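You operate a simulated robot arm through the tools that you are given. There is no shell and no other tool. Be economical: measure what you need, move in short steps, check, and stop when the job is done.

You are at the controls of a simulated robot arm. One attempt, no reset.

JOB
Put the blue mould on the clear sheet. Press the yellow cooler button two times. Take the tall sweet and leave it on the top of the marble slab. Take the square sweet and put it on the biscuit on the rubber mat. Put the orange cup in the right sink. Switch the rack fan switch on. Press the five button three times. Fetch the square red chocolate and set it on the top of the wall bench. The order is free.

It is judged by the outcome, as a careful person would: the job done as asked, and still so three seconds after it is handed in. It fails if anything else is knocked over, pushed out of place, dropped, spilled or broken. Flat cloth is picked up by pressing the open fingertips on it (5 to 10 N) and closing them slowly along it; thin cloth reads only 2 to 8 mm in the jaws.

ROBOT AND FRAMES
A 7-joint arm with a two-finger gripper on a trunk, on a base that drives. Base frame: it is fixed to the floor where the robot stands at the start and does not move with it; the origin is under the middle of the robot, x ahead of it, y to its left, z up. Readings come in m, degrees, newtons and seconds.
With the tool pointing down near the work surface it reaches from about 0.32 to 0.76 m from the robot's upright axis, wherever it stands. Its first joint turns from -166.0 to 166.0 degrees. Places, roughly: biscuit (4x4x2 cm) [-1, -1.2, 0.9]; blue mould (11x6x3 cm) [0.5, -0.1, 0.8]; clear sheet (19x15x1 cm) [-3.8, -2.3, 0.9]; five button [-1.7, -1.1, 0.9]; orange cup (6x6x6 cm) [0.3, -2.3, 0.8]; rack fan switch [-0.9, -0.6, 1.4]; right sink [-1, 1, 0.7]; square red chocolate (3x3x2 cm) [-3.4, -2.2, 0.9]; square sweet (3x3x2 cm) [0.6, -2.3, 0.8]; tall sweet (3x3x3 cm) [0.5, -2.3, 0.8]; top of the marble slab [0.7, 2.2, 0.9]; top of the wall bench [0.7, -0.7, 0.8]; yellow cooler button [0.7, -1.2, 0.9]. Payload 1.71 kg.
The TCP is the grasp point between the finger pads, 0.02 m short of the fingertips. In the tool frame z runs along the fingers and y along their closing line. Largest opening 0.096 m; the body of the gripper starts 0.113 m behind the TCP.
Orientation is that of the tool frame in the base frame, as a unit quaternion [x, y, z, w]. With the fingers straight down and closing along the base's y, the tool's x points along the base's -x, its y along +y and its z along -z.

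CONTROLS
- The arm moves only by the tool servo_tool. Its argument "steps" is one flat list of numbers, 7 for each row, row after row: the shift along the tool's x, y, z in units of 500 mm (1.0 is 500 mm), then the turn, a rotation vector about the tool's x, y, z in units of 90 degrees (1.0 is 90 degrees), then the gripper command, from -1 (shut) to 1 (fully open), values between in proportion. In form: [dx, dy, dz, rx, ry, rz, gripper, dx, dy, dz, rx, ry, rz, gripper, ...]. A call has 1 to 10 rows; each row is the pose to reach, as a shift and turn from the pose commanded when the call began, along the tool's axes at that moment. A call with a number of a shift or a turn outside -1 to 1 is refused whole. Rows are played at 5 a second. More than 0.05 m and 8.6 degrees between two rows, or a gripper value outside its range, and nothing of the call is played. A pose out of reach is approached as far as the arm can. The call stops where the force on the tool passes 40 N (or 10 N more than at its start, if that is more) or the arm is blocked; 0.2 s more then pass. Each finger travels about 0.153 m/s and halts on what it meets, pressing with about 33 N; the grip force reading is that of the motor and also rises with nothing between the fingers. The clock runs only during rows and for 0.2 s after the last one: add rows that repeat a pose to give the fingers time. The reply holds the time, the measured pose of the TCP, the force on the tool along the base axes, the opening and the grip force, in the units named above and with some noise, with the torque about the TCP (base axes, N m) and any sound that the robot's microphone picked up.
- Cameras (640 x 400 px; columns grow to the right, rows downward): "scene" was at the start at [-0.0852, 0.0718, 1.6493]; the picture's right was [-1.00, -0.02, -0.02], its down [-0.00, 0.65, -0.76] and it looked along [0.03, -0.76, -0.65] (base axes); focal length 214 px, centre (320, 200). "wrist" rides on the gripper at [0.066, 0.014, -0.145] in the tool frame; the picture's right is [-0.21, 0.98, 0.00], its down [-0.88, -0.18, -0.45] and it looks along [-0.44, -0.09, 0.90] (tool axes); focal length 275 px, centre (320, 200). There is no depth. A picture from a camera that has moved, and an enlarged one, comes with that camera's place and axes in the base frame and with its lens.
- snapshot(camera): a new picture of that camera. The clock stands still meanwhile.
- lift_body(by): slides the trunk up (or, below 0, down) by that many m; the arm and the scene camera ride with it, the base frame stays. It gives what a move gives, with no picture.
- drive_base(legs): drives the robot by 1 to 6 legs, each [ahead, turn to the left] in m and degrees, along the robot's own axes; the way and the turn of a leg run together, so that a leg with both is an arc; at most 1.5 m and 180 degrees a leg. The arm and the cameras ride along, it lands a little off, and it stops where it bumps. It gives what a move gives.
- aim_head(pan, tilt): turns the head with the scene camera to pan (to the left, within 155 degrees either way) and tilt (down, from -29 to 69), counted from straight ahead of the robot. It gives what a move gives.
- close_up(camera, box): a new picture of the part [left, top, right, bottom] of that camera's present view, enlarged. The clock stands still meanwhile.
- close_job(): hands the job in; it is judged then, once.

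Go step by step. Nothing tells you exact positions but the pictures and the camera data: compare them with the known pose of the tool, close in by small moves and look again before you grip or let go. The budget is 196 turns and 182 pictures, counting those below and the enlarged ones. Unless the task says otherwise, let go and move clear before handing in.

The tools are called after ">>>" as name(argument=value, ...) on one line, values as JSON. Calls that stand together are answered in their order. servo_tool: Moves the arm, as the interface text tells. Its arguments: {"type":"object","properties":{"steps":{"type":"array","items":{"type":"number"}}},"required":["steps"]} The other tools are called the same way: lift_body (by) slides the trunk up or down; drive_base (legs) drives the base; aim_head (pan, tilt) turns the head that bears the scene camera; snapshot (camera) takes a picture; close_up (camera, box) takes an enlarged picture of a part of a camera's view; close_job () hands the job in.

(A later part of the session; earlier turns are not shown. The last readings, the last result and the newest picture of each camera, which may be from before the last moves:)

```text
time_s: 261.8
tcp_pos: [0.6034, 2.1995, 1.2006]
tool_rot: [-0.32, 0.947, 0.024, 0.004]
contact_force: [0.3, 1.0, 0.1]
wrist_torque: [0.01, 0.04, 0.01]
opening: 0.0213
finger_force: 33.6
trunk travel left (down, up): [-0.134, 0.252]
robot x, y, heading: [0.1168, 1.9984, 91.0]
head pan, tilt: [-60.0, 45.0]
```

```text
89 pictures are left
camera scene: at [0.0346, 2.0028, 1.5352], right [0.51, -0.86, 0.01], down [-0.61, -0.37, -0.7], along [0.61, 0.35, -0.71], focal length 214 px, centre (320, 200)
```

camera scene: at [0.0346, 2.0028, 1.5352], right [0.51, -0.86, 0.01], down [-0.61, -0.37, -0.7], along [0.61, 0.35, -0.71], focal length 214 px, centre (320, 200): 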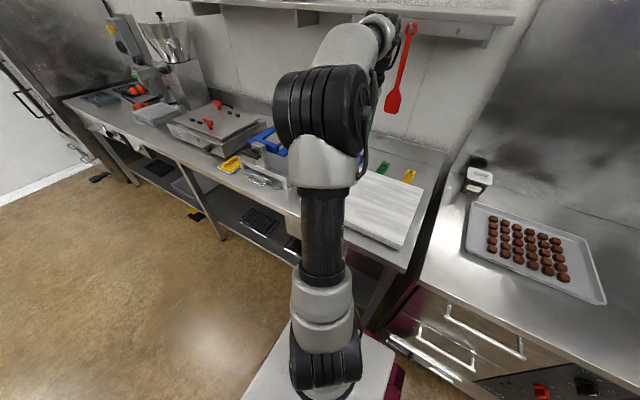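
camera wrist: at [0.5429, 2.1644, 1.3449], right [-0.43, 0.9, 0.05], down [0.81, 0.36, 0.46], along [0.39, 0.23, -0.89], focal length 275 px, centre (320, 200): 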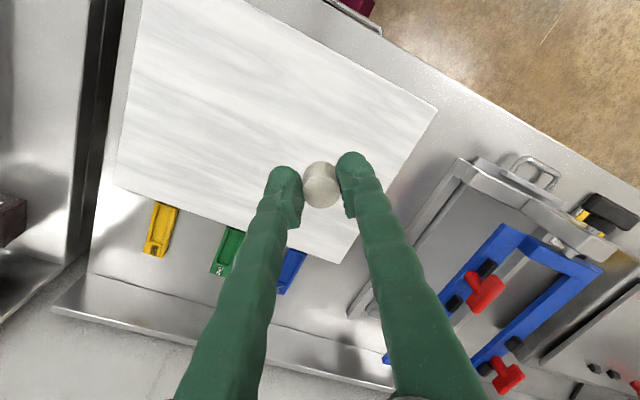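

The slab is right below. Target (0.64,2.14); lowering with tilt levelled.

>>> servo_tool(steps=[0.005, -0.047, 0.05, 0.012, 0.009, 0, -1, 0.01, -0.094, 0.13, 0.024, 0.018, 0, -1, 0.014, -0.14, 0.21, 0.024, 0.018, 0, -1, 0.014, -0.14, 0.3, 0.024, 0.018, 0, -1, 0.014, -0.14, 0.38, 0.024, 0.018, 0, -1, 0.014, -0.14, 0.46, 0.024, 0.018, 0, -1])

>>> snapshot(camera="wrist")

```text
time_s: 263.2
tcp_pos: [0.636, 2.1502, 0.9669]
tool_rot: [-0.321, 0.947, 0.002, -0.003]
contact_force: [0.4, -0.1, -0.3]
wrist_torque: [0.01, 0.01, 0.03]
opening: 0.0211
finger_force: 33.2
trunk travel left (down, up): [-0.134, 0.252]
robot x, y, heading: [0.1169, 1.9965, 90.5]
head pan, tilt: [-60.0, 45.0]
```

```text
88 pictures are left
camera wrist: at [0.5764, 2.1209, 1.1117], right [-0.43, 0.9, 0.0], down [0.81, 0.39, 0.44], along [0.4, 0.19, -0.9], focal length 275 px, centre (320, 200)
```

wrist: 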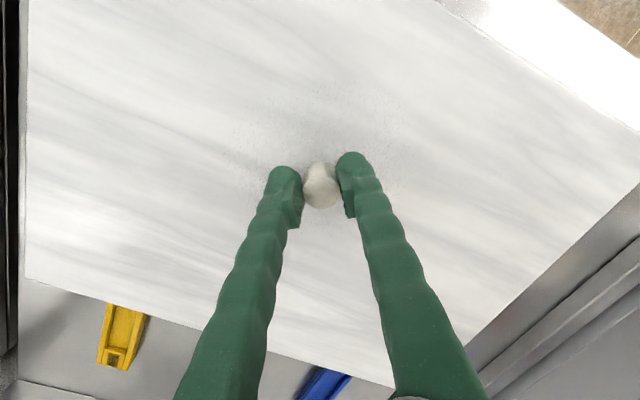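

>>> servo_tool(steps=[0, 0, 0.01, 0, 0, 0, -1, 0, 0, 0.02, 0, 0, 0, -1, 0, 0, 0.03, 0, 0, 0, -1, 0, 0, 0.04, 0, 0, 0, -1, 0, 0, 0.05, 0, 0, 0, -1, 0, 0, 0.06, 0, 0, 0, -1])

>>> snapshot(camera="wrist")

```text
time_s: 264.6
tcp_pos: [0.6359, 2.149, 0.9407]
tool_rot: [-0.321, 0.947, 0.002, -0.001]
contact_force: [3.4, 2.1, 34.3]
wrist_torque: [0.15, -0.18, 0.01]
opening: 0.0219
finger_force: 32.8
trunk travel left (down, up): [-0.134, 0.252]
robot x, y, heading: [0.1206, 1.9966, 90.5]
head pan, tilt: [-60.0, 45.0]
```

```text
87 pictures are left
camera wrist: at [0.5752, 2.1202, 1.0864], right [-0.43, 0.9, 0.0], down [0.81, 0.39, 0.44], along [0.4, 0.19, -0.9], focal length 275 px, centre (320, 200)
```

wrist: 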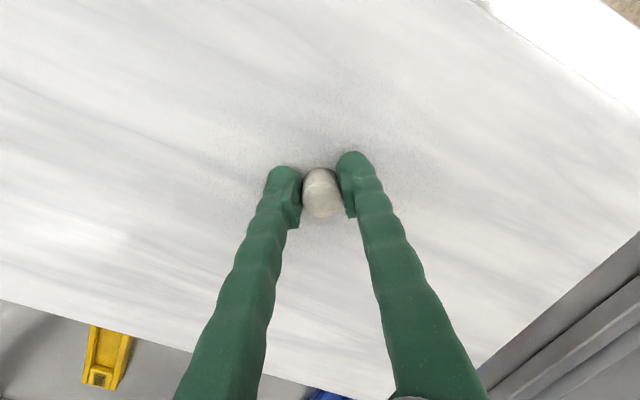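

Contact with the slab (34 N). Ease up 4 mm, open, and rise.

>>> servo_tool(steps=[0, 0, -0.008, 0, 0, 0, -1, 0, 0, -0.008, 0, 0, 0, -0.5, 0, 0, -0.008, 0, 0, 0, -0.2, 0, 0, -0.008, 0, 0, 0, 0.1])

>>> servo_tool(steps=[0, 0, -0.05, 0, 0, 0, 0.1, 0, 0, -0.12, 0, 0, 0, 0.1, 0, 0, -0.2, 0, 0, 0, 0.1])

>>> snapshot(camera="wrist")

```text
time_s: 265.6
tcp_pos: [0.635, 2.1484, 0.9415]
tool_rot: [-0.321, 0.947, 0.001, -0.004]
contact_force: [0.4, 0.1, 0.4]
wrist_torque: [0.0, 0.0, 0.01]
opening: 0.0529
finger_force: 0.1
trunk travel left (down, up): [-0.134, 0.252]
robot x, y, heading: [0.1152, 1.9979, 90.4]
head pan, tilt: [-60.0, 45.0]
```

```text
time_s: 266.4
tcp_pos: [0.6359, 2.1494, 1.0412]
tool_rot: [-0.322, 0.947, 0.001, -0.004]
contact_force: [0.5, -0.4, -0.3]
wrist_torque: [0.04, 0.03, 0.01]
opening: 0.053
finger_force: 0.0
trunk travel left (down, up): [-0.134, 0.252]
robot x, y, heading: [0.1189, 1.9965, 90.7]
head pan, tilt: [-60.0, 45.0]
```

```text
86 pictures are left
camera wrist: at [0.5761, 2.1203, 1.1879], right [-0.43, 0.9, 0.0], down [0.81, 0.39, 0.44], along [0.39, 0.19, -0.9], focal length 275 px, centre (320, 200)
```

wrist: 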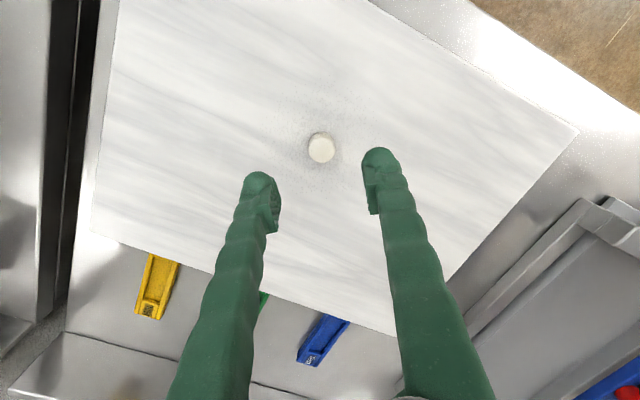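

The tall sweet stands on the slab. Pull the arm in and reverse down the aisle to the blue mould.

>>> servo_tool(steps=[0.026, 0.083, -0.04, 0, 0, -0.025, 1, 0.0525, 0.1665, -0.08, 0, 0, -0.05, 1, 0.079, 0.25, -0.12, 0, 0, -0.075, 1, 0.105, 0.333, -0.16, 0, 0, -0.1, 1, 0.131, 0.416, -0.2, 0, 0, -0.125, 1, 0.1575, 0.4995, -0.24, 0, 0, -0.15, 1, 0.184, 0.583, -0.28, 0, 0, -0.175, 1, 0.21, 0.666, -0.32, 0, 0, -0.2, 1])

>>> drive_base(legs=[[0, -3.6], [-1.5, 0], [-0.85, 0]])

>>> aim_head(pan=-75, tilt=50)

>>> snapshot(camera="scene")

```text
time_s: 268.2
tcp_pos: [0.3493, 2.3513, 1.2059]
tool_rot: [-0.466, 0.885, 0.002, -0.002]
contact_force: [1.1, 0.0, 0.5]
wrist_torque: [0.01, -0.01, 0.01]
opening: 0.0961
finger_force: 0.0
trunk travel left (down, up): [-0.134, 0.252]
robot x, y, heading: [0.1167, 1.9968, 90.7]
head pan, tilt: [-60.0, 45.0]
```

```text
time_s: 281.2
tcp_pos: [0.2455, -0.0438, 1.207]
tool_rot: [-0.434, 0.901, 0.003, -0.003]
contact_force: [-0.3, -0.1, 0.1]
wrist_torque: [0.02, 0.01, 0.02]
opening: 0.096
finger_force: 0.1
trunk travel left (down, up): [-0.134, 0.252]
robot x, y, heading: [-0.0134, -0.3799, 86.5]
head pan, tilt: [-60.0, 45.0]
```

```text
time_s: 281.9
tcp_pos: [0.2439, -0.0631, 1.2117]
tool_rot: [-0.434, 0.901, 0.01, 0.002]
contact_force: [0.5, 0.0, 0.5]
wrist_torque: [0.02, 0.0, 0.03]
opening: 0.0958
finger_force: 0.0
trunk travel left (down, up): [-0.134, 0.252]
robot x, y, heading: [-0.0161, -0.3835, 86.8]
head pan, tilt: [-75.0, 50.0]
```

```text
85 pictures are left
camera scene: at [-0.0924, -0.3904, 1.5286], right [0.2, -0.98, 0.02], down [-0.75, -0.16, -0.64], along [0.63, 0.12, -0.77], focal length 214 px, centre (320, 200)
```

scene: 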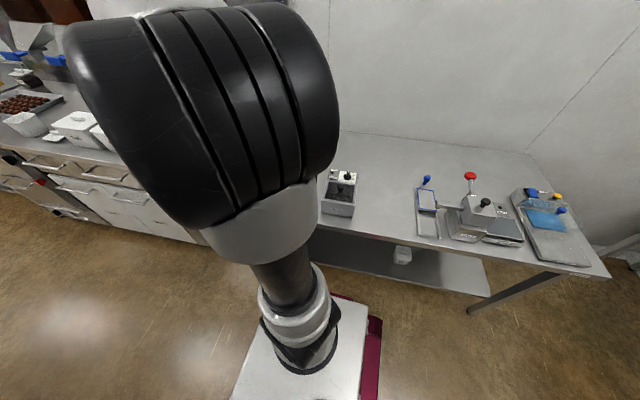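

>>> servo_tool(steps=[-0.032, -0.059, 0.05, 0, 0, 0, 1, -0.065, -0.119, 0.1, 0, 0, 0, 1, -0.097, -0.178, 0.15, 0, 0, 0, 1, -0.129, -0.237, 0.2, 0, 0, 0, 1, -0.162, -0.297, 0.25, 0, 0, 0, 1, -0.194, -0.356, 0.3, 0, 0, 0, 1])

>>> snapshot(camera="wrist")

>>> snapshot(camera="scene")

```text
time_s: 283.4
tcp_pos: [0.4452, -0.0941, 1.0595]
tool_rot: [-0.434, 0.901, 0.009, 0.0]
contact_force: [0.2, 0.0, 0.1]
wrist_torque: [-0.01, 0.05, -0.03]
opening: 0.0959
finger_force: 0.1
trunk travel left (down, up): [-0.134, 0.252]
robot x, y, heading: [-0.0109, -0.3829, 86.8]
head pan, tilt: [-75.0, 50.0]
```

```text
84 pictures are left
camera wrist: at [0.3944, -0.1386, 1.2037], right [-0.64, 0.77, 0.02], down [0.69, 0.56, 0.45], along [0.34, 0.3, -0.89], focal length 275 px, centre (320, 200)
```

wrist: 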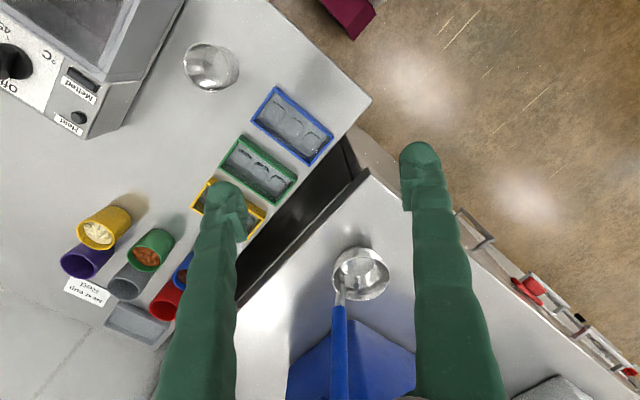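

```text
83 pictures are left
camera scene: at [-0.0916, -0.389, 1.5286], right [0.2, -0.98, 0.02], down [-0.75, -0.17, -0.64], along [0.63, 0.12, -0.77], focal length 214 px, centre (320, 200)
```

scene: 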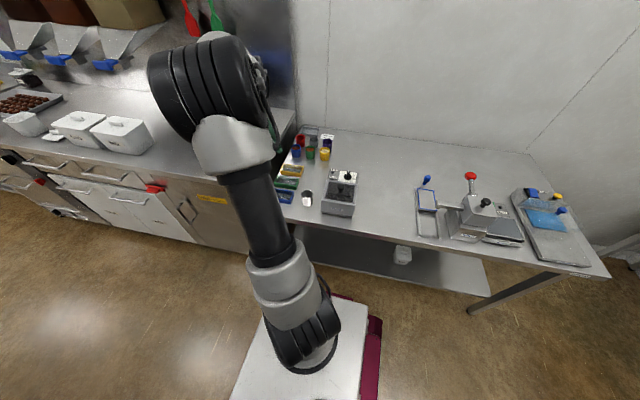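

Blue mould spans about x 0.445–0.50, y -0.155 to -0.063, with a ~2.5 cm gap to the green one. Align the jaws along x with a 7 cm opening above it.

>>> servo_tool(steps=[-0.002, -0.01, 0.043, 0, 0, -0.071, 0.46, -0.004, -0.021, 0.087, 0, 0, -0.143, 0.46, -0.006, -0.031, 0.13, 0, 0, -0.214, 0.46, -0.008, -0.041, 0.173, 0, 0, -0.285, 0.46, -0.01, -0.052, 0.217, 0, 0, -0.357, 0.46, -0.012, -0.062, 0.26, 0, 0, -0.428, 0.46])

>>> snapshot(camera="wrist")

```text
time_s: 284.8
tcp_pos: [0.4723, -0.1086, 0.9277]
tool_rot: [0.707, -0.707, -0.009, -0.004]
contact_force: [0.6, -1.0, 0.1]
wrist_torque: [0.0, 0.01, -0.02]
opening: 0.07
finger_force: 0.1
trunk travel left (down, up): [-0.134, 0.252]
robot x, y, heading: [-0.0099, -0.3795, 86.7]
head pan, tilt: [-75.0, 50.0]
```

```text
82 pictures are left
camera wrist: at [0.4586, -0.1751, 1.0726], right [-0.98, 0.2, 0.01], down [0.19, 0.87, 0.46], along [0.09, 0.45, -0.89], focal length 275 px, centre (320, 200)
```

wrist: 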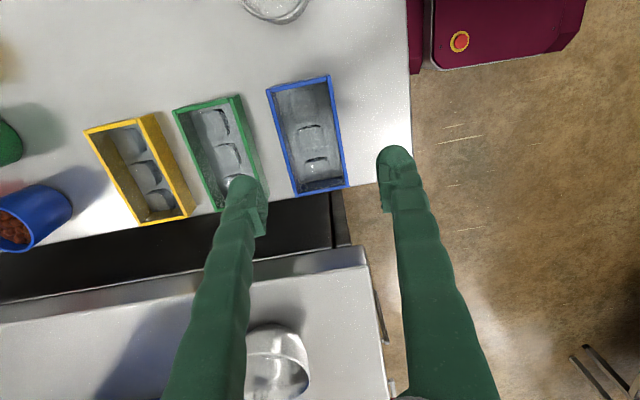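

>>> servo_tool(steps=[0.007, -0.0144, 0.07, 0, 0, 0, 0.46, 0.007, -0.0144, 0.13, 0, 0, 0, 0.46, 0.007, -0.0144, 0.13, 0, 0, 0, 0.46])

>>> snapshot(camera="wrist")

```text
time_s: 285.6
tcp_pos: [0.4761, -0.1096, 0.8636]
tool_rot: [0.708, -0.706, -0.007, -0.005]
contact_force: [-0.6, 0.4, 0.1]
wrist_torque: [0.01, 0.03, -0.02]
opening: 0.0701
finger_force: 0.0
trunk travel left (down, up): [-0.134, 0.252]
robot x, y, heading: [-0.0108, -0.3802, 86.4]
head pan, tilt: [-75.0, 50.0]
```

```text
81 pictures are left
camera wrist: at [0.4629, -0.1771, 1.0079], right [-0.98, 0.21, 0.01], down [0.19, 0.87, 0.46], along [0.09, 0.45, -0.89], focal length 275 px, centre (320, 200)
```

wrist: 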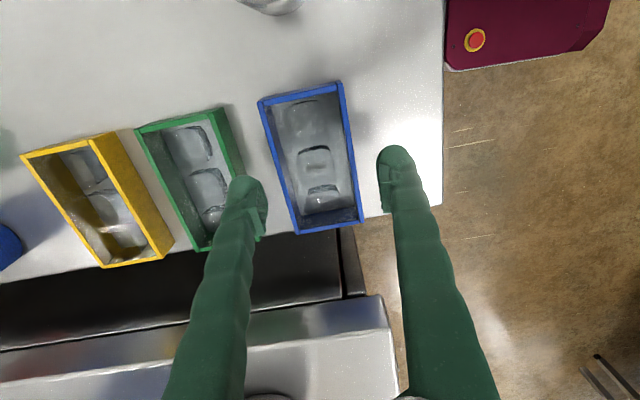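

>>> servo_tool(steps=[0.014, -0.004, 0.03, 0, 0, 0, 0.46, 0.014, -0.004, 0.05, 0, 0, 0, 0.46, 0.014, -0.004, 0.06, 0, 0, 0, 0.46, 0.014, -0.004, 0.068, 0, 0, 0, 0.46])

>>> snapshot(camera="wrist")

```text
time_s: 286.6
tcp_pos: [0.479, -0.1156, 0.8312]
tool_rot: [-0.707, 0.707, 0.008, 0.004]
contact_force: [0.3, 0.3, -0.2]
wrist_torque: [-0.05, 0.0, 0.03]
opening: 0.0701
finger_force: 0.1
trunk travel left (down, up): [-0.134, 0.252]
robot x, y, heading: [-0.0141, -0.3831, 86.8]
head pan, tilt: [-75.0, 50.0]
```

```text
80 pictures are left
camera wrist: at [0.4658, -0.1834, 0.9755], right [-0.98, 0.21, 0.01], down [0.19, 0.87, 0.46], along [0.09, 0.45, -0.89], focal length 275 px, centre (320, 200)
```

wrist: 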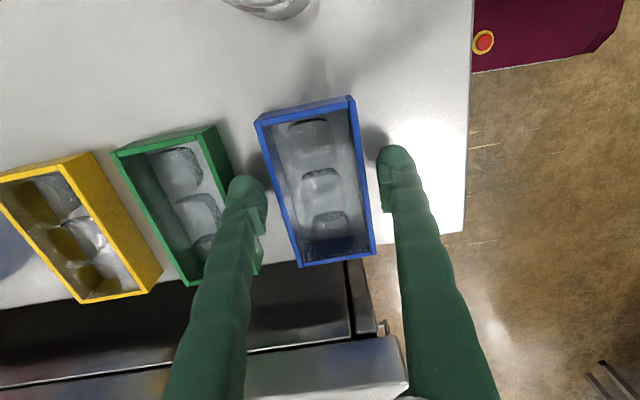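

>>> servo_tool(steps=[0, 0, 0.006, 0, 0, 0, 0.3, 0, 0, 0.006, 0, 0, 0, 0.1, 0, 0, 0.006, 0, 0, 0, -0.2, 0, 0, 0.006, 0, 0, 0, -1, 0, 0, 0.006, 0, 0, 0, -1])

>>> servo_tool(steps=[0, 0, -0.04, 0, 0, 0, -1, 0, 0, -0.1, 0, 0, 0, -1, 0, 0, -0.18, 0, 0, 0, -1, 0, 0, -0.26, 0, 0, 0, -1])

>>> snapshot(camera="wrist")

```text
time_s: 287.8
tcp_pos: [0.4782, -0.1156, 0.8275]
tool_rot: [-0.707, 0.707, 0.007, 0.004]
contact_force: [0.0, -0.4, 2.7]
wrist_torque: [0.01, 0.03, -0.05]
opening: 0.0546
finger_force: 32.7
trunk travel left (down, up): [-0.134, 0.252]
robot x, y, heading: [-0.0108, -0.3797, 86.9]
head pan, tilt: [-75.0, 50.0]
```

```text
time_s: 288.8
tcp_pos: [0.4789, -0.1187, 0.9573]
tool_rot: [0.707, -0.707, -0.009, -0.004]
contact_force: [-0.4, -0.3, -0.7]
wrist_torque: [0.0, 0.01, 0.03]
opening: 0.0548
finger_force: 32.7
trunk travel left (down, up): [-0.134, 0.252]
robot x, y, heading: [-0.0095, -0.3803, 86.7]
head pan, tilt: [-75.0, 50.0]
```

```text
79 pictures are left
camera wrist: at [0.4656, -0.186, 1.1017], right [-0.98, 0.21, 0.01], down [0.19, 0.87, 0.46], along [0.09, 0.45, -0.89], focal length 275 px, centre (320, 200)
```

wrist: 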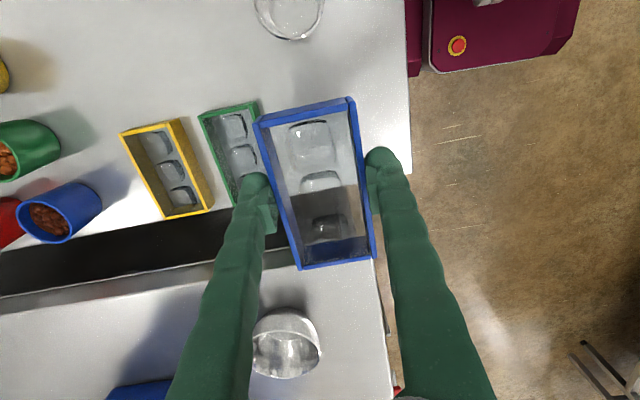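

Mould is held (5.5 cm) and its neighbours are undisturbed. Retract and drive up the aisle to find the way into the other area.

>>> servo_tool(steps=[-0.0175, 0.0575, -0.06, 0, 0, 0, -1, -0.035, 0.115, -0.12, 0, 0, 0, -1, -0.0525, 0.1725, -0.18, 0, 0, 0, -1, -0.07, 0.23, -0.24, 0, 0, 0, -1, -0.0875, 0.2875, -0.3, 0, 0, 0, -1, -0.105, 0.345, -0.36, 0, 0, 0, -1, -0.1225, 0.4025, -0.42, 0, 0, 0, -1, -0.14, 0.46, -0.48, 0, 0, 0, -1])

>>> drive_base(legs=[[0, 3], [1.5, 0], [1.5, 0], [0.3, 0]])

>>> aim_head(pan=70, tilt=20)

>>> snapshot(camera="scene")

>>> aim_head(pan=120, tilt=20)

>>> snapshot(camera="scene")

```text
time_s: 290.6
tcp_pos: [0.2513, -0.0544, 1.2004]
tool_rot: [0.707, -0.707, -0.009, -0.004]
contact_force: [0.1, -0.3, -0.7]
wrist_torque: [-0.01, 0.01, 0.01]
opening: 0.0546
finger_force: 32.8
trunk travel left (down, up): [-0.134, 0.252]
robot x, y, heading: [-0.0123, -0.3791, 86.7]
head pan, tilt: [-75.0, 50.0]
```

```text
time_s: 308.1
tcp_pos: [0.2236, 3.2474, 1.1994]
tool_rot: [0.727, -0.686, -0.009, -0.003]
contact_force: [-1.1, 0.9, -1.2]
wrist_torque: [-0.02, 0.0, 0.05]
opening: 0.0546
finger_force: 32.9
trunk travel left (down, up): [-0.134, 0.252]
robot x, y, heading: [-0.0208, 2.9056, 90.0]
head pan, tilt: [-75.0, 50.0]
```

```text
time_s: 310.4
tcp_pos: [0.2225, 3.2288, 1.2049]
tool_rot: [0.728, -0.686, -0.014, -0.009]
contact_force: [-0.2, -0.5, -0.3]
wrist_torque: [0.02, 0.01, -0.02]
opening: 0.0547
finger_force: 33.0
trunk travel left (down, up): [-0.134, 0.252]
robot x, y, heading: [-0.0198, 2.9063, 90.1]
head pan, tilt: [70.0, 20.0]
```

```text
78 pictures are left
camera scene: at [-0.2636, 2.9043, 1.574], right [0.34, 0.94, -0.02], down [0.32, -0.13, -0.94], along [-0.88, 0.32, -0.35], focal length 214 px, centre (320, 200)
```

scene: 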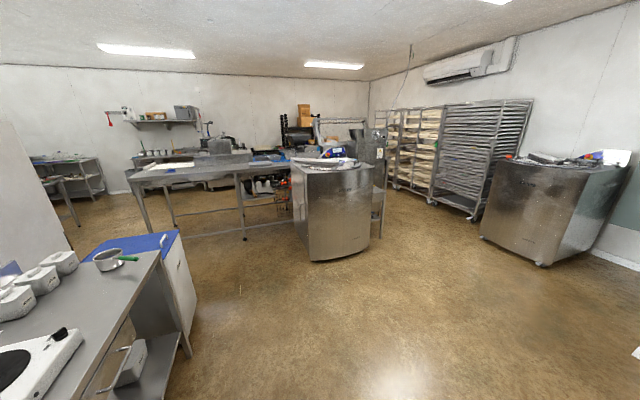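

```text
time_s: 311.6
tcp_pos: [0.2229, 3.2292, 1.2057]
tool_rot: [0.727, -0.686, -0.013, -0.01]
contact_force: [-0.3, 0.9, -0.5]
wrist_torque: [-0.02, 0.01, 0.03]
opening: 0.0544
finger_force: 32.9
trunk travel left (down, up): [-0.134, 0.252]
robot x, y, heading: [-0.0218, 2.906, 89.9]
head pan, tilt: [120.0, 20.0]
```

```text
77 pictures are left
camera scene: at [-0.2567, 2.8259, 1.5753], right [-0.5, 0.87, -0.01], down [0.3, 0.16, -0.94], along [-0.81, -0.48, -0.33], focal length 214 px, centre (320, 200)
```

scene: 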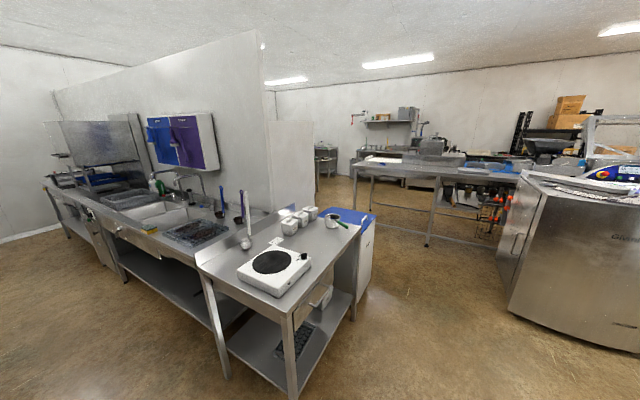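

The gap between the partition end/trolley and the long table is passable. Drive to about (-2.4, 2.9), turn, and look down that side.

>>> drive_base(legs=[[0, 90], [1.5, 0], [0.87, 0], [0, 90]])

>>> aim_head(pan=10, tilt=20)

>>> snapshot(camera="scene")

```text
time_s: 332.9
tcp_pos: [-2.6207, 2.6725, 1.2051]
tool_rot: [0.702, 0.711, -0.01, 0.014]
contact_force: [0.0, 0.0, -0.6]
wrist_torque: [0.01, 0.03, -0.02]
opening: 0.0547
finger_force: 32.8
trunk travel left (down, up): [-0.134, 0.252]
robot x, y, heading: [-2.3664, 2.9841, -92.6]
head pan, tilt: [120.0, 20.0]
```

```text
time_s: 334.8
tcp_pos: [-2.6195, 2.6905, 1.21]
tool_rot: [0.703, 0.711, -0.016, 0.019]
contact_force: [0.8, 0.4, -1.2]
wrist_torque: [-0.02, -0.01, 0.02]
opening: 0.0545
finger_force: 33.1
trunk travel left (down, up): [-0.134, 0.252]
robot x, y, heading: [-2.3667, 2.9824, -92.6]
head pan, tilt: [10.0, 20.0]
```

```text
76 pictures are left
camera scene: at [-2.1979, 2.9192, 1.573], right [-0.99, -0.13, 0.0], down [-0.04, 0.35, -0.93], along [0.12, -0.93, -0.36], focal length 214 px, centre (320, 200)
```

scene: 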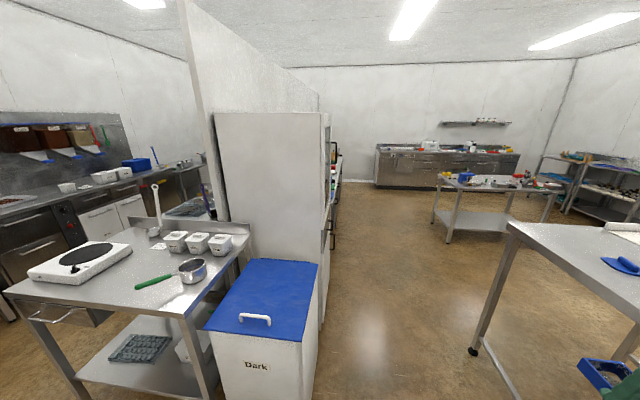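

The lane at x≈-2.5 is clear down to the far bench where the sheet and chocolate should be. Drive down it.

>>> drive_base(legs=[[1.5, 0], [1.5, 0], [1.35, 0]])

>>> aim_head(pan=-40, tilt=25)

>>> snapshot(camera="scene")

>>> aim_head(pan=70, tilt=30)

>>> snapshot(camera="scene")

```text
time_s: 357.0
tcp_pos: [-2.8239, -1.6331, 1.2094]
tool_rot: [0.702, 0.711, -0.016, 0.019]
contact_force: [-1.1, -0.1, -0.7]
wrist_torque: [0.02, 0.0, -0.01]
opening: 0.0546
finger_force: 32.7
trunk travel left (down, up): [-0.134, 0.252]
robot x, y, heading: [-2.5709, -1.3381, -92.4]
head pan, tilt: [10.0, 20.0]
```

```text
time_s: 358.2
tcp_pos: [-2.8222, -1.6143, 1.2146]
tool_rot: [0.702, 0.712, -0.022, 0.025]
contact_force: [-0.2, 0.4, -0.5]
wrist_torque: [-0.03, 0.01, 0.0]
opening: 0.0546
finger_force: 33.2
trunk travel left (down, up): [-0.134, 0.252]
robot x, y, heading: [-2.5717, -1.3396, -92.7]
head pan, tilt: [-40.0, 25.0]
```

```text
75 pictures are left
camera scene: at [-2.4765, -1.3778, 1.5653], right [-0.74, 0.68, 0.01], down [0.29, 0.33, -0.9], along [-0.61, -0.66, -0.43], focal length 214 px, centre (320, 200)
```

scene: 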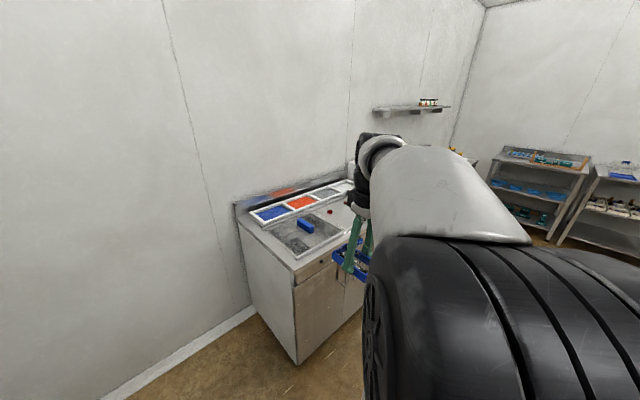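

```text
time_s: 360.1
tcp_pos: [-2.8211, -1.6158, 1.214]
tool_rot: [0.703, 0.711, -0.021, 0.024]
contact_force: [-0.9, -0.5, 0.4]
wrist_torque: [0.0, -0.01, -0.01]
opening: 0.0547
finger_force: 33.1
trunk travel left (down, up): [-0.134, 0.252]
robot x, y, heading: [-2.5731, -1.3389, -92.6]
head pan, tilt: [70.0, 30.0]
```

```text
74 pictures are left
camera scene: at [-2.3308, -1.3454, 1.558], right [-0.38, -0.92, -0.02], down [-0.46, 0.21, -0.86], along [0.8, -0.32, -0.5], focal length 214 px, centre (320, 200)
```

scene: 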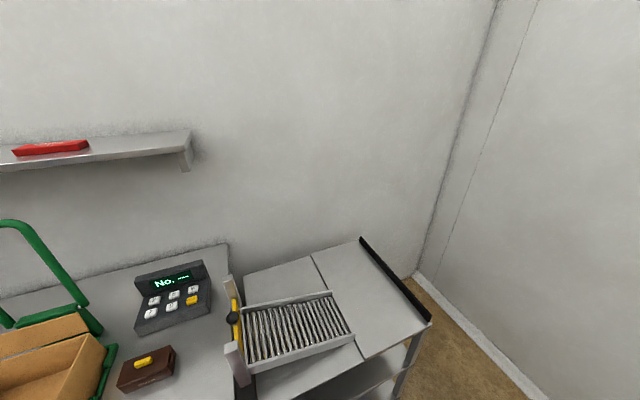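

The red chocolate is on the far bench near (-3.35,-2.22); the keypad with the five button is on the other side. I'll turn so the far bench is on my right and reverse along it.

>>> drive_base(legs=[[0.27, 0], [0, 92.5], [-1.05, 0]])

>>> aim_head(pan=-85, tilt=45)

>>> snapshot(camera="scene")

```text
time_s: 372.1
tcp_pos: [-3.3303, -1.8664, 1.2144]
tool_rot: [-0.038, 0.999, 0.003, 0.032]
contact_force: [-0.4, 0.1, -0.5]
wrist_torque: [-0.02, 0.0, 0.01]
opening: 0.0547
finger_force: 32.9
trunk travel left (down, up): [-0.134, 0.252]
robot x, y, heading: [-3.6222, -1.6306, 0.7]
head pan, tilt: [70.0, 30.0]
```

```text
time_s: 374.5
tcp_pos: [-3.3475, -1.8647, 1.218]
tool_rot: [-0.038, 0.998, 0.003, 0.04]
contact_force: [-0.6, -0.3, -0.9]
wrist_torque: [-0.03, 0.0, -0.01]
opening: 0.0546
finger_force: 32.7
trunk travel left (down, up): [-0.134, 0.252]
robot x, y, heading: [-3.6169, -1.6321, 0.9]
head pan, tilt: [-85.0, 45.0]
```

```text
73 pictures are left
camera scene: at [-3.6478, -1.557, 1.5358], right [-0.99, -0.1, 0.02], down [-0.08, 0.7, -0.71], along [0.06, -0.7, -0.71], focal length 214 px, centre (320, 200)
```

scene: 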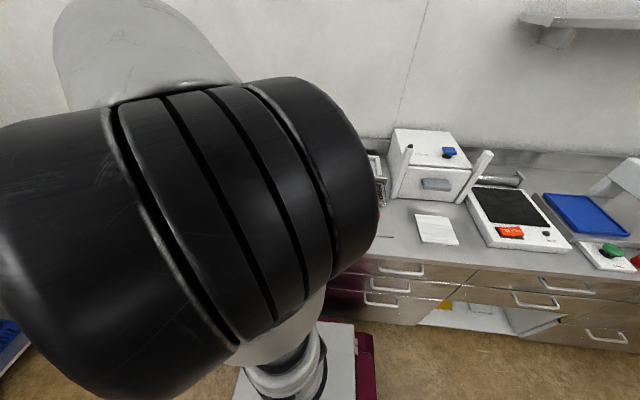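

>>> servo_tool(steps=[0, 0, 0, 0, 0.051, 0, -1])

>>> servo_tool(steps=[0.084, -0.0506, 0, 0, 0, 0.0667, -1, 0.168, -0.1012, 0, 0, 0, 0.1333, -1, 0.252, -0.1518, 0, 0, 0, 0.2, -1, 0.336, -0.2024, 0, 0, 0, 0.2667, -1, 0.42, -0.253, 0, 0, 0, 0.3333, -1, 0.504, -0.3036, 0, 0, 0, 0.4, -1, 0.588, -0.3542, 0, 0, 0, 0.4667, -1, 0.672, -0.4048, 0, 0, 0, 0.5333, -1, 0.756, -0.4554, 0, 0, 0, 0.6, -1, 0.84, -0.506, 0, 0, 0, 0.667, -1])

>>> snapshot(camera="wrist")

>>> snapshot(camera="scene")

```text
time_s: 374.9
tcp_pos: [-3.346, -1.8658, 1.2178]
tool_rot: [-0.038, 0.999, 0.001, 0.0]
contact_force: [0.3, -0.1, -1.3]
wrist_torque: [-0.01, 0.0, -0.03]
opening: 0.0547
finger_force: 32.5
trunk travel left (down, up): [-0.134, 0.252]
robot x, y, heading: [-3.6201, -1.6331, 0.6]
head pan, tilt: [-85.0, 45.0]
```

```text
time_s: 377.1
tcp_pos: [-3.7476, -2.147, 1.2154]
tool_rot: [0.469, 0.883, 0.003, 0.0]
contact_force: [0.3, 0.3, -1.1]
wrist_torque: [0.04, 0.01, -0.02]
opening: 0.0549
finger_force: 33.0
trunk travel left (down, up): [-0.134, 0.252]
robot x, y, heading: [-3.6204, -1.6313, 0.6]
head pan, tilt: [-85.0, 45.0]
```

```text
72 pictures are left
camera wrist: at [-3.7741, -2.0854, 1.3612], right [0.93, 0.38, 0.01], down [0.34, -0.83, 0.44], along [0.17, -0.41, -0.9], focal length 275 px, centre (320, 200)
```

wrist: 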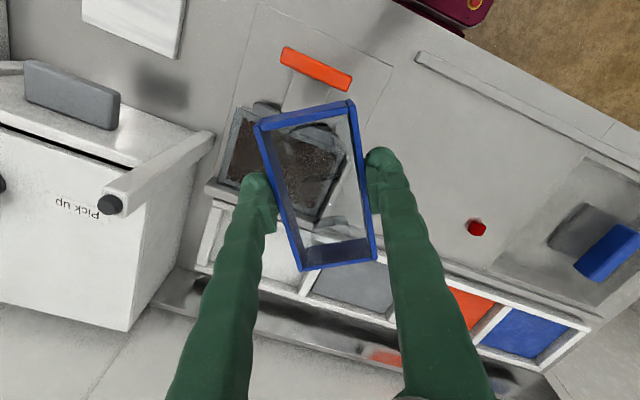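

```text
71 pictures are left
camera scene: at [-3.6542, -1.5582, 1.5356], right [-0.99, -0.1, 0.01], down [-0.08, 0.7, -0.71], along [0.06, -0.7, -0.71], focal length 214 px, centre (320, 200)
```

scene: 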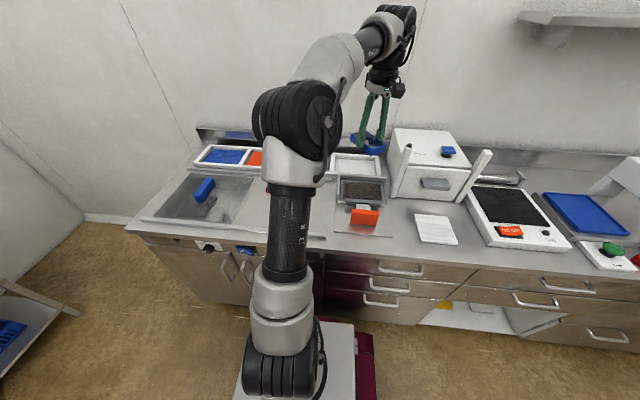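

>>> close_up(camera="scene", box=[300, 140, 428, 240])

>>> close_up(camera="wrist", box=[180, 0, 436, 160])

```text
4.00 times, centred on (364, 190) of scene
camera zoom: at [-3.6542, -1.5582, 1.5356], right [-0.99, -0.1, 0.01], down [-0.08, 0.7, -0.71], along [0.06, -0.7, -0.71], focal length 858 px, centre (144, 240)
```

zoom: 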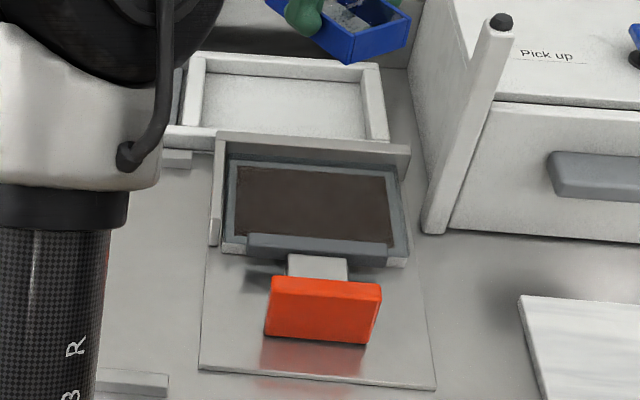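

```text
2.50 times, centred on (308, 80) of wrist
camera zoom: at [-3.7741, -2.0854, 1.3612], right [0.93, 0.38, 0.01], down [0.34, -0.83, 0.44], along [0.17, -0.41, -0.9], focal length 688 px, centre (350, 500)
```

zoom: 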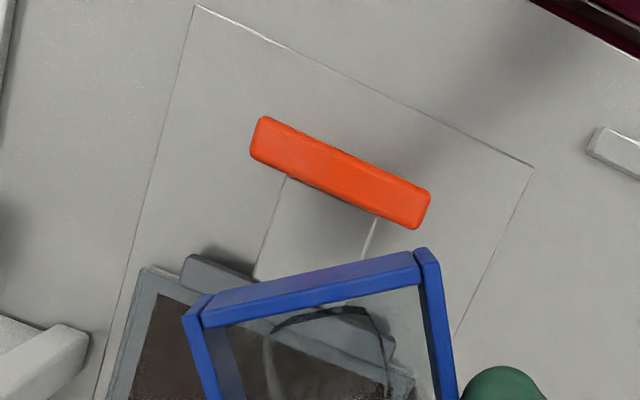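

The item at (-3.78,-2.25) – a clear-bordered sheet with chocolate spread, between a fence and an orange-handled bar – fits the listed clear sheet. There's a vertical post at x≈-3.905 to stay clear of; I'll align the mould lengthwise along x above the sheet.

>>> servo_tool(steps=[-0.018, -0.016, 0.034, 0, 0, -0.0775, -1, -0.036, -0.032, 0.068, 0, 0, -0.155, -1, -0.054, -0.048, 0.101, 0, 0, -0.2325, -1, -0.0725, -0.064, 0.135, 0, 0, -0.31, -1, -0.09, -0.08, 0.169, 0, 0, -0.3875, -1, -0.109, -0.096, 0.203, 0, 0, -0.465, -1, -0.127, -0.112, 0.236, 0, 0, -0.5425, -1, -0.145, -0.128, 0.27, 0, 0, -0.62, -1])

>>> snapshot(camera="wrist")

>>> close_up(camera="scene", box=[300, 120, 428, 240])

```text
time_s: 378.9
tcp_pos: [-3.7669, -2.245, 1.0815]
tool_rot: [-0.002, 1.0, 0.002, 0.003]
contact_force: [-1.2, 0.3, -1.3]
wrist_torque: [-0.01, -0.09, 0.02]
opening: 0.055
finger_force: 32.6
trunk travel left (down, up): [-0.134, 0.252]
robot x, y, heading: [-3.6235, -1.6321, 0.9]
head pan, tilt: [-85.0, 45.0]
```

```text
68 pictures are left
camera wrist: at [-3.834, -2.2323, 1.2262], right [0.2, 0.98, 0.01], down [0.87, -0.18, 0.45], along [0.44, -0.09, -0.89], focal length 275 px, centre (320, 200)
```

wrist: 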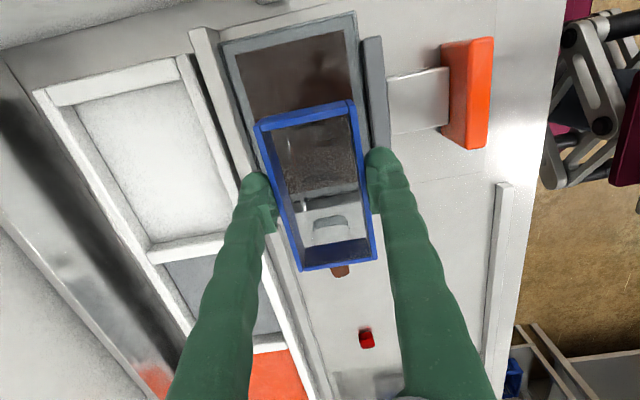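

```text
3.33 times, centred on (364, 180) of scene
camera zoom: at [-3.7023, -1.5584, 1.5338], right [-0.99, -0.1, -0.02], down [-0.06, 0.7, -0.71], along [0.08, -0.7, -0.71], focal length 715 px, centre (173, 267)
```

zoom: 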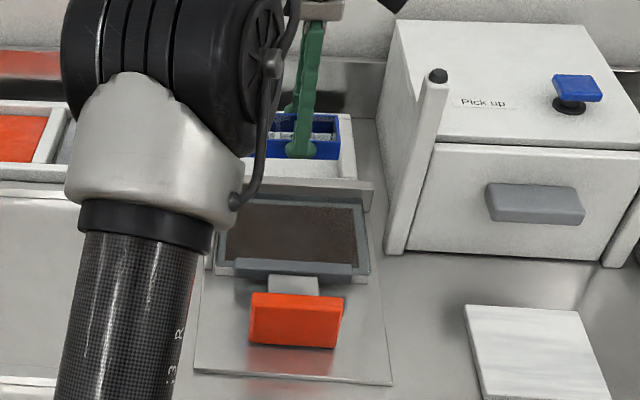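

>>> servo_tool(steps=[0, -0.015, 0.05, 0, 0, 0, -1, 0, -0.03, 0.12, 0, 0, 0, -1, 0, -0.03, 0.19, 0, 0, 0, -1, 0, -0.03, 0.22, 0, 0, 0, -1])

>>> snapshot(camera="wrist")

>>> close_up(camera="scene", box=[300, 140, 428, 240])

```text
time_s: 379.9
tcp_pos: [-3.7611, -2.2598, 0.9729]
tool_rot: [0.0, 1.0, 0.001, 0.001]
contact_force: [0.2, 0.7, -0.1]
wrist_torque: [0.02, 0.01, 0.03]
opening: 0.0545
finger_force: 33.2
trunk travel left (down, up): [-0.134, 0.252]
robot x, y, heading: [-3.6216, -1.6274, 0.7]
head pan, tilt: [-85.0, 45.0]
```

```text
66 pictures are left
camera wrist: at [-3.8282, -2.2459, 1.1175], right [0.2, 0.98, 0.0], down [0.88, -0.18, 0.45], along [0.44, -0.09, -0.9], focal length 275 px, centre (320, 200)
```

wrist: 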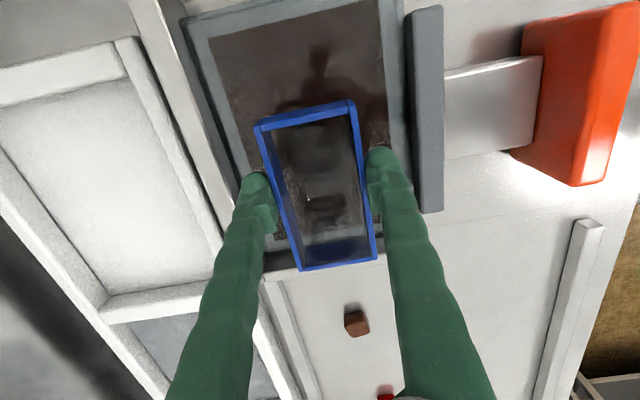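

```text
4.00 times, centred on (364, 190) of scene
camera zoom: at [-3.6981, -1.5581, 1.534], right [-0.99, -0.1, -0.02], down [-0.06, 0.7, -0.71], along [0.08, -0.7, -0.71], focal length 858 px, centre (144, 240)
```

zoom: 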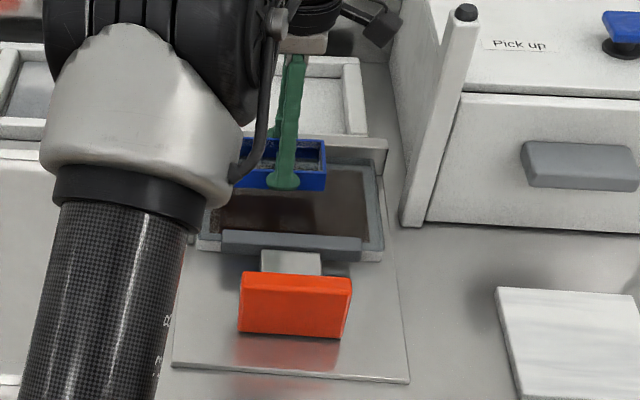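

>>> servo_tool(steps=[0.006, -0.002, 0.01, 0, 0, 0, -1, 0.012, -0.004, 0.02, 0, 0, 0, -1, 0.012, -0.004, 0.03, 0, 0, 0, -1, 0.012, -0.004, 0.04, 0, 0, 0, -1, 0.012, -0.004, 0.05, 0, 0, 0, -1, 0.012, -0.004, 0.06, 0, 0, 0, -1, 0.012, -0.004, 0.07, 0, 0, 0, -1])

>>> close_up(camera="scene", box=[300, 140, 428, 240])

```text
time_s: 381.5
tcp_pos: [-3.7686, -2.2614, 0.9416]
tool_rot: [-0.001, 1.0, -0.002, 0.001]
contact_force: [-1.3, -2.3, 25.9]
wrist_torque: [0.06, -0.45, -0.06]
opening: 0.0548
finger_force: 32.9
trunk travel left (down, up): [-0.134, 0.252]
robot x, y, heading: [-3.6206, -1.6293, 1.1]
head pan, tilt: [-85.0, 45.0]
```

```text
4.00 times, centred on (364, 190) of scene
camera zoom: at [-3.6982, -1.5559, 1.5342], right [-0.99, -0.1, -0.02], down [-0.06, 0.7, -0.71], along [0.08, -0.7, -0.7], focal length 858 px, centre (144, 240)
```

zoom: 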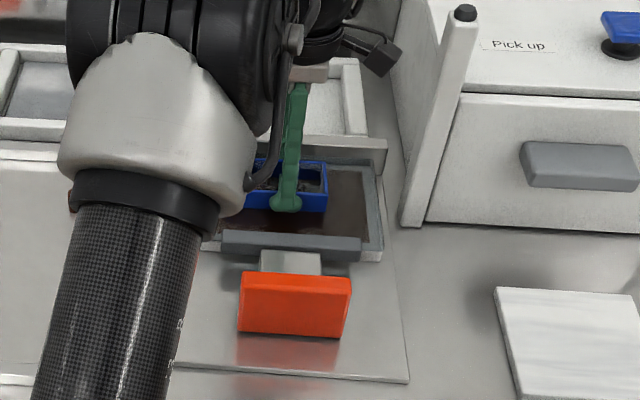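

Contact (26 N) on the sheet. Ease off, open only a little, and rise straight up.

>>> servo_tool(steps=[0, 0, -0.008, 0, 0, 0, -1, 0, 0, -0.008, 0, 0, 0, 0.3, 0, 0, -0.008, 0, 0, 0, 0.5, 0, 0, -0.008, 0, 0, 0, 0.5, 0, 0, -0.05, 0, 0, 0, 0.5, 0, 0, -0.12, 0, 0, 0, 0.5, 0, 0, -0.2, 0, 0, 0, 0.5, 0, 0, -0.28, 0, 0, 0, 0.5])

>>> snapshot(camera="wrist")

```text
time_s: 383.3
tcp_pos: [-3.7693, -2.2634, 1.0777]
tool_rot: [-0.001, 1.0, 0.002, 0.002]
contact_force: [-0.8, 0.4, 0.1]
wrist_torque: [0.0, 0.0, 0.0]
opening: 0.072
finger_force: 0.0
trunk travel left (down, up): [-0.134, 0.252]
robot x, y, heading: [-3.6181, -1.6308, 0.5]
head pan, tilt: [-85.0, 45.0]
```

```text
63 pictures are left
camera wrist: at [-3.8357, -2.2497, 1.2238], right [0.2, 0.98, 0.0], down [0.88, -0.18, 0.45], along [0.44, -0.09, -0.89], focal length 275 px, centre (320, 200)
```

wrist: 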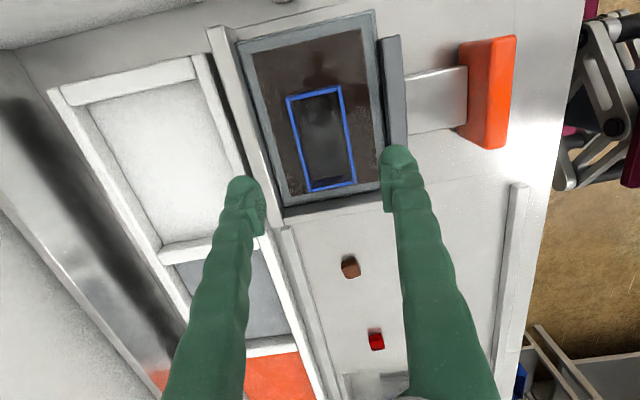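

Mould sits fully on the sheet. Now the red square chocolate at about (-3.394,-2.241).

>>> servo_tool(steps=[-0.0935, 0.006, 0, 0, 0, 0, 0.3, -0.187, 0.012, 0, 0, 0, 0, 0.3, -0.2805, 0.017, 0, 0, 0, 0, 0.3, -0.374, 0.023, 0.01, 0, 0, 0, 0.3, -0.4675, 0.029, 0.02, 0, 0, 0, 0.3, -0.561, 0.035, 0.03, 0, 0, 0, 0.3, -0.6545, 0.04, 0.04, 0, 0, 0, 0.3, -0.748, 0.046, 0.06, 0, 0, 0, 0.3])

>>> snapshot(camera="wrist")

```text
time_s: 385.1
tcp_pos: [-3.3861, -2.2365, 1.0444]
tool_rot: [0.0, 1.0, 0.002, -0.003]
contact_force: [-0.3, 0.3, -0.1]
wrist_torque: [-0.04, -0.05, -0.02]
opening: 0.0623
finger_force: 0.0
trunk travel left (down, up): [-0.134, 0.252]
robot x, y, heading: [-3.6174, -1.6332, 0.8]
head pan, tilt: [-85.0, 45.0]
```

```text
62 pictures are left
camera wrist: at [-3.4508, -2.2232, 1.1905], right [0.21, 0.98, 0.0], down [0.88, -0.19, 0.44], along [0.43, -0.09, -0.9], focal length 275 px, centre (320, 200)
```

wrist: 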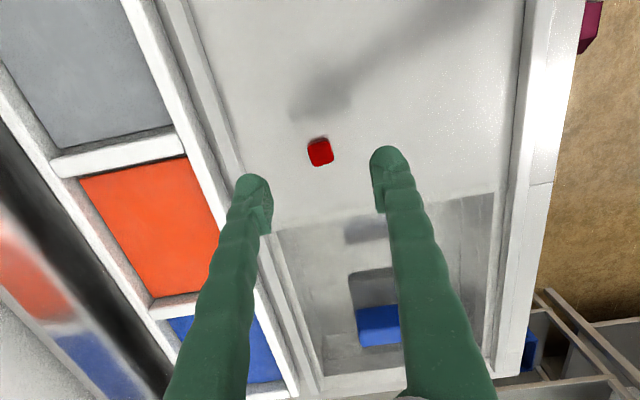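

>>> servo_tool(steps=[-0.018, -0.004, 0.07, 0, 0, 0, 0.3, -0.036, -0.008, 0.14, 0, 0, 0, 0.3, -0.036, -0.008, 0.2, 0, 0, 0, 0.3])

>>> snapshot(camera="wrist")

```text
time_s: 385.9
tcp_pos: [-3.3689, -2.2395, 0.9444]
tool_rot: [-0.001, 1.0, 0.002, -0.003]
contact_force: [0.4, -0.5, -0.3]
wrist_torque: [0.02, 0.06, 0.01]
opening: 0.0625
finger_force: 0.0
trunk travel left (down, up): [-0.134, 0.252]
robot x, y, heading: [-3.6161, -1.6307, 1.0]
head pan, tilt: [-85.0, 45.0]
```

```text
61 pictures are left
camera wrist: at [-3.4342, -2.2271, 1.0902], right [0.2, 0.98, 0.0], down [0.88, -0.18, 0.44], along [0.43, -0.09, -0.9], focal length 275 px, centre (320, 200)
```

wrist: 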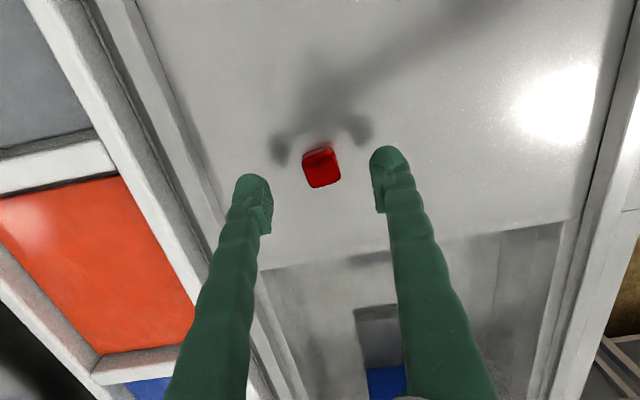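

>>> servo_tool(steps=[-0.006, 0, 0.03, 0, 0, 0, 0.3, -0.006, 0, 0.05, 0, 0, 0, 0.3, -0.006, 0, 0.06, 0, 0, 0, 0.3, -0.006, 0, 0.066, 0, 0, 0, 0.3, -0.006, 0, 0.066, 0, 0, 0, 0.3])

>>> snapshot(camera="wrist")

```text
time_s: 387.1
tcp_pos: [-3.3697, -2.2426, 0.9132]
tool_rot: [-0.001, 1.0, 0.002, -0.001]
contact_force: [-0.4, 0.8, 0.7]
wrist_torque: [-0.03, -0.01, -0.01]
opening: 0.0624
finger_force: 0.0
trunk travel left (down, up): [-0.134, 0.252]
robot x, y, heading: [-3.622, -1.6339, 0.6]
head pan, tilt: [-85.0, 45.0]
```

```text
60 pictures are left
camera wrist: at [-3.4364, -2.2284, 1.0598], right [0.2, 0.98, 0.0], down [0.88, -0.18, 0.44], along [0.44, -0.09, -0.9], focal length 275 px, centre (320, 200)
```

wrist: 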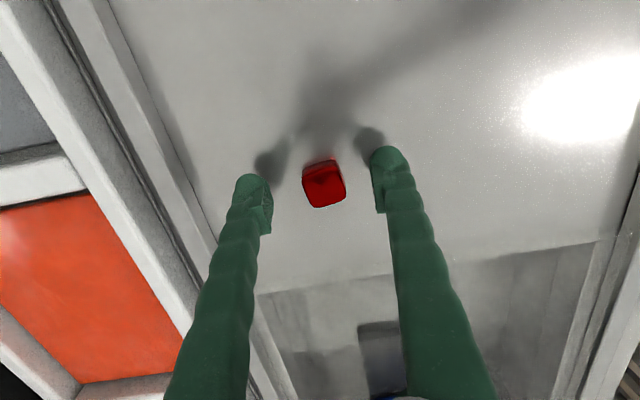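

>>> servo_tool(steps=[-0.004, 0, 0.01, 0, 0, 0, 0.3, -0.004, 0, 0.018, 0, 0, 0, 0.3, -0.004, 0, 0.024, 0, 0, 0, 0.3])

>>> snapshot(camera="wrist")

```text
time_s: 387.9
tcp_pos: [-3.3686, -2.2434, 0.9027]
tool_rot: [-0.001, 1.0, 0.002, 0.0]
contact_force: [0.0, -0.7, 0.1]
wrist_torque: [-0.02, 0.0, 0.0]
opening: 0.0623
finger_force: 0.0
trunk travel left (down, up): [-0.134, 0.252]
robot x, y, heading: [-3.6209, -1.6315, 0.7]
head pan, tilt: [-85.0, 45.0]
```

```text
59 pictures are left
camera wrist: at [-3.4347, -2.2286, 1.0486], right [0.2, 0.98, 0.0], down [0.88, -0.18, 0.44], along [0.43, -0.09, -0.9], focal length 275 px, centre (320, 200)
```

wrist: 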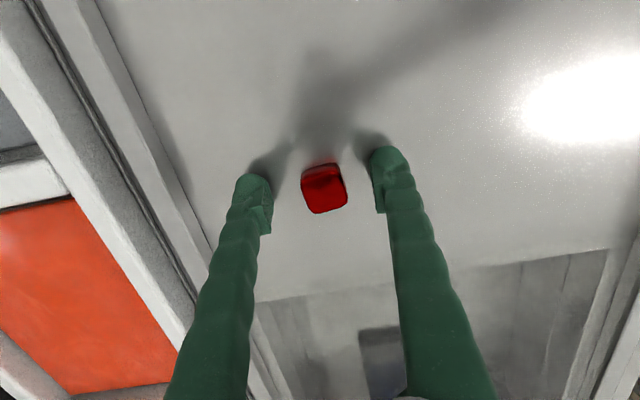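

>>> servo_tool(steps=[0, 0, 0.004, 0, 0, 0, 0.3, 0, 0, 0.004, 0, 0, 0, -0.2, 0, 0, 0.004, 0, 0, 0, -0.6, 0, 0, 0.004, 0, 0, 0, -1, 0, 0, 0.004, 0, 0, 0, -1])

>>> servo_tool(steps=[0, 0, -0.06, 0, 0, 0, -1, 0, 0, -0.15, 0, 0, 0, -1, 0, 0, -0.24, 0, 0, 0, -1, 0, 0, -0.33, 0, 0, 0, -1, -0.04, 0.08, -0.37, 0, 0, 0, -1, -0.08, 0.16, -0.41, 0, 0, 0, -1, -0.1, 0.25, -0.45, 0, 0, 0, -1, -0.12, 0.34, -0.49, 0, 0, 0, -1, -0.14, 0.43, -0.53, 0, 0, 0, -1, -0.14, 0.52, -0.56, 0, 0, 0, -1])

>>> snapshot(camera="wrist")

```text
time_s: 389.1
tcp_pos: [-3.3684, -2.2439, 0.9002]
tool_rot: [-0.002, 1.0, 0.001, 0.0]
contact_force: [-0.1, 0.2, -0.5]
wrist_torque: [-0.01, 0.0, -0.01]
opening: 0.0236
finger_force: 33.2
trunk travel left (down, up): [-0.134, 0.252]
robot x, y, heading: [-3.6208, -1.6353, 0.9]
head pan, tilt: [-85.0, 45.0]
```

```text
refused: row 7 steps farther than a row can; nothing moved
```

```text
58 pictures are left
camera wrist: at [-3.4345, -2.2288, 1.0464], right [0.2, 0.98, 0.0], down [0.88, -0.18, 0.44], along [0.44, -0.09, -0.9], focal length 275 px, centre (320, 200)
```

wrist: 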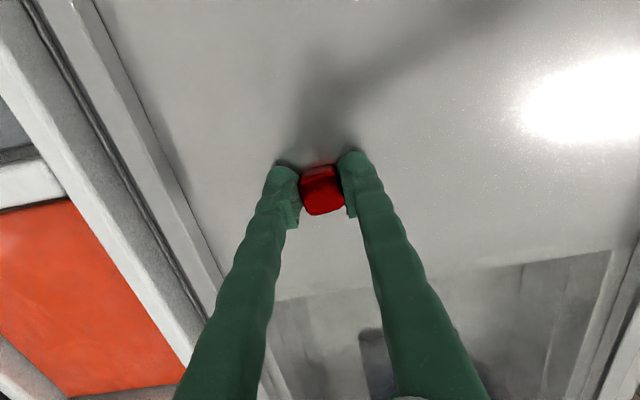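

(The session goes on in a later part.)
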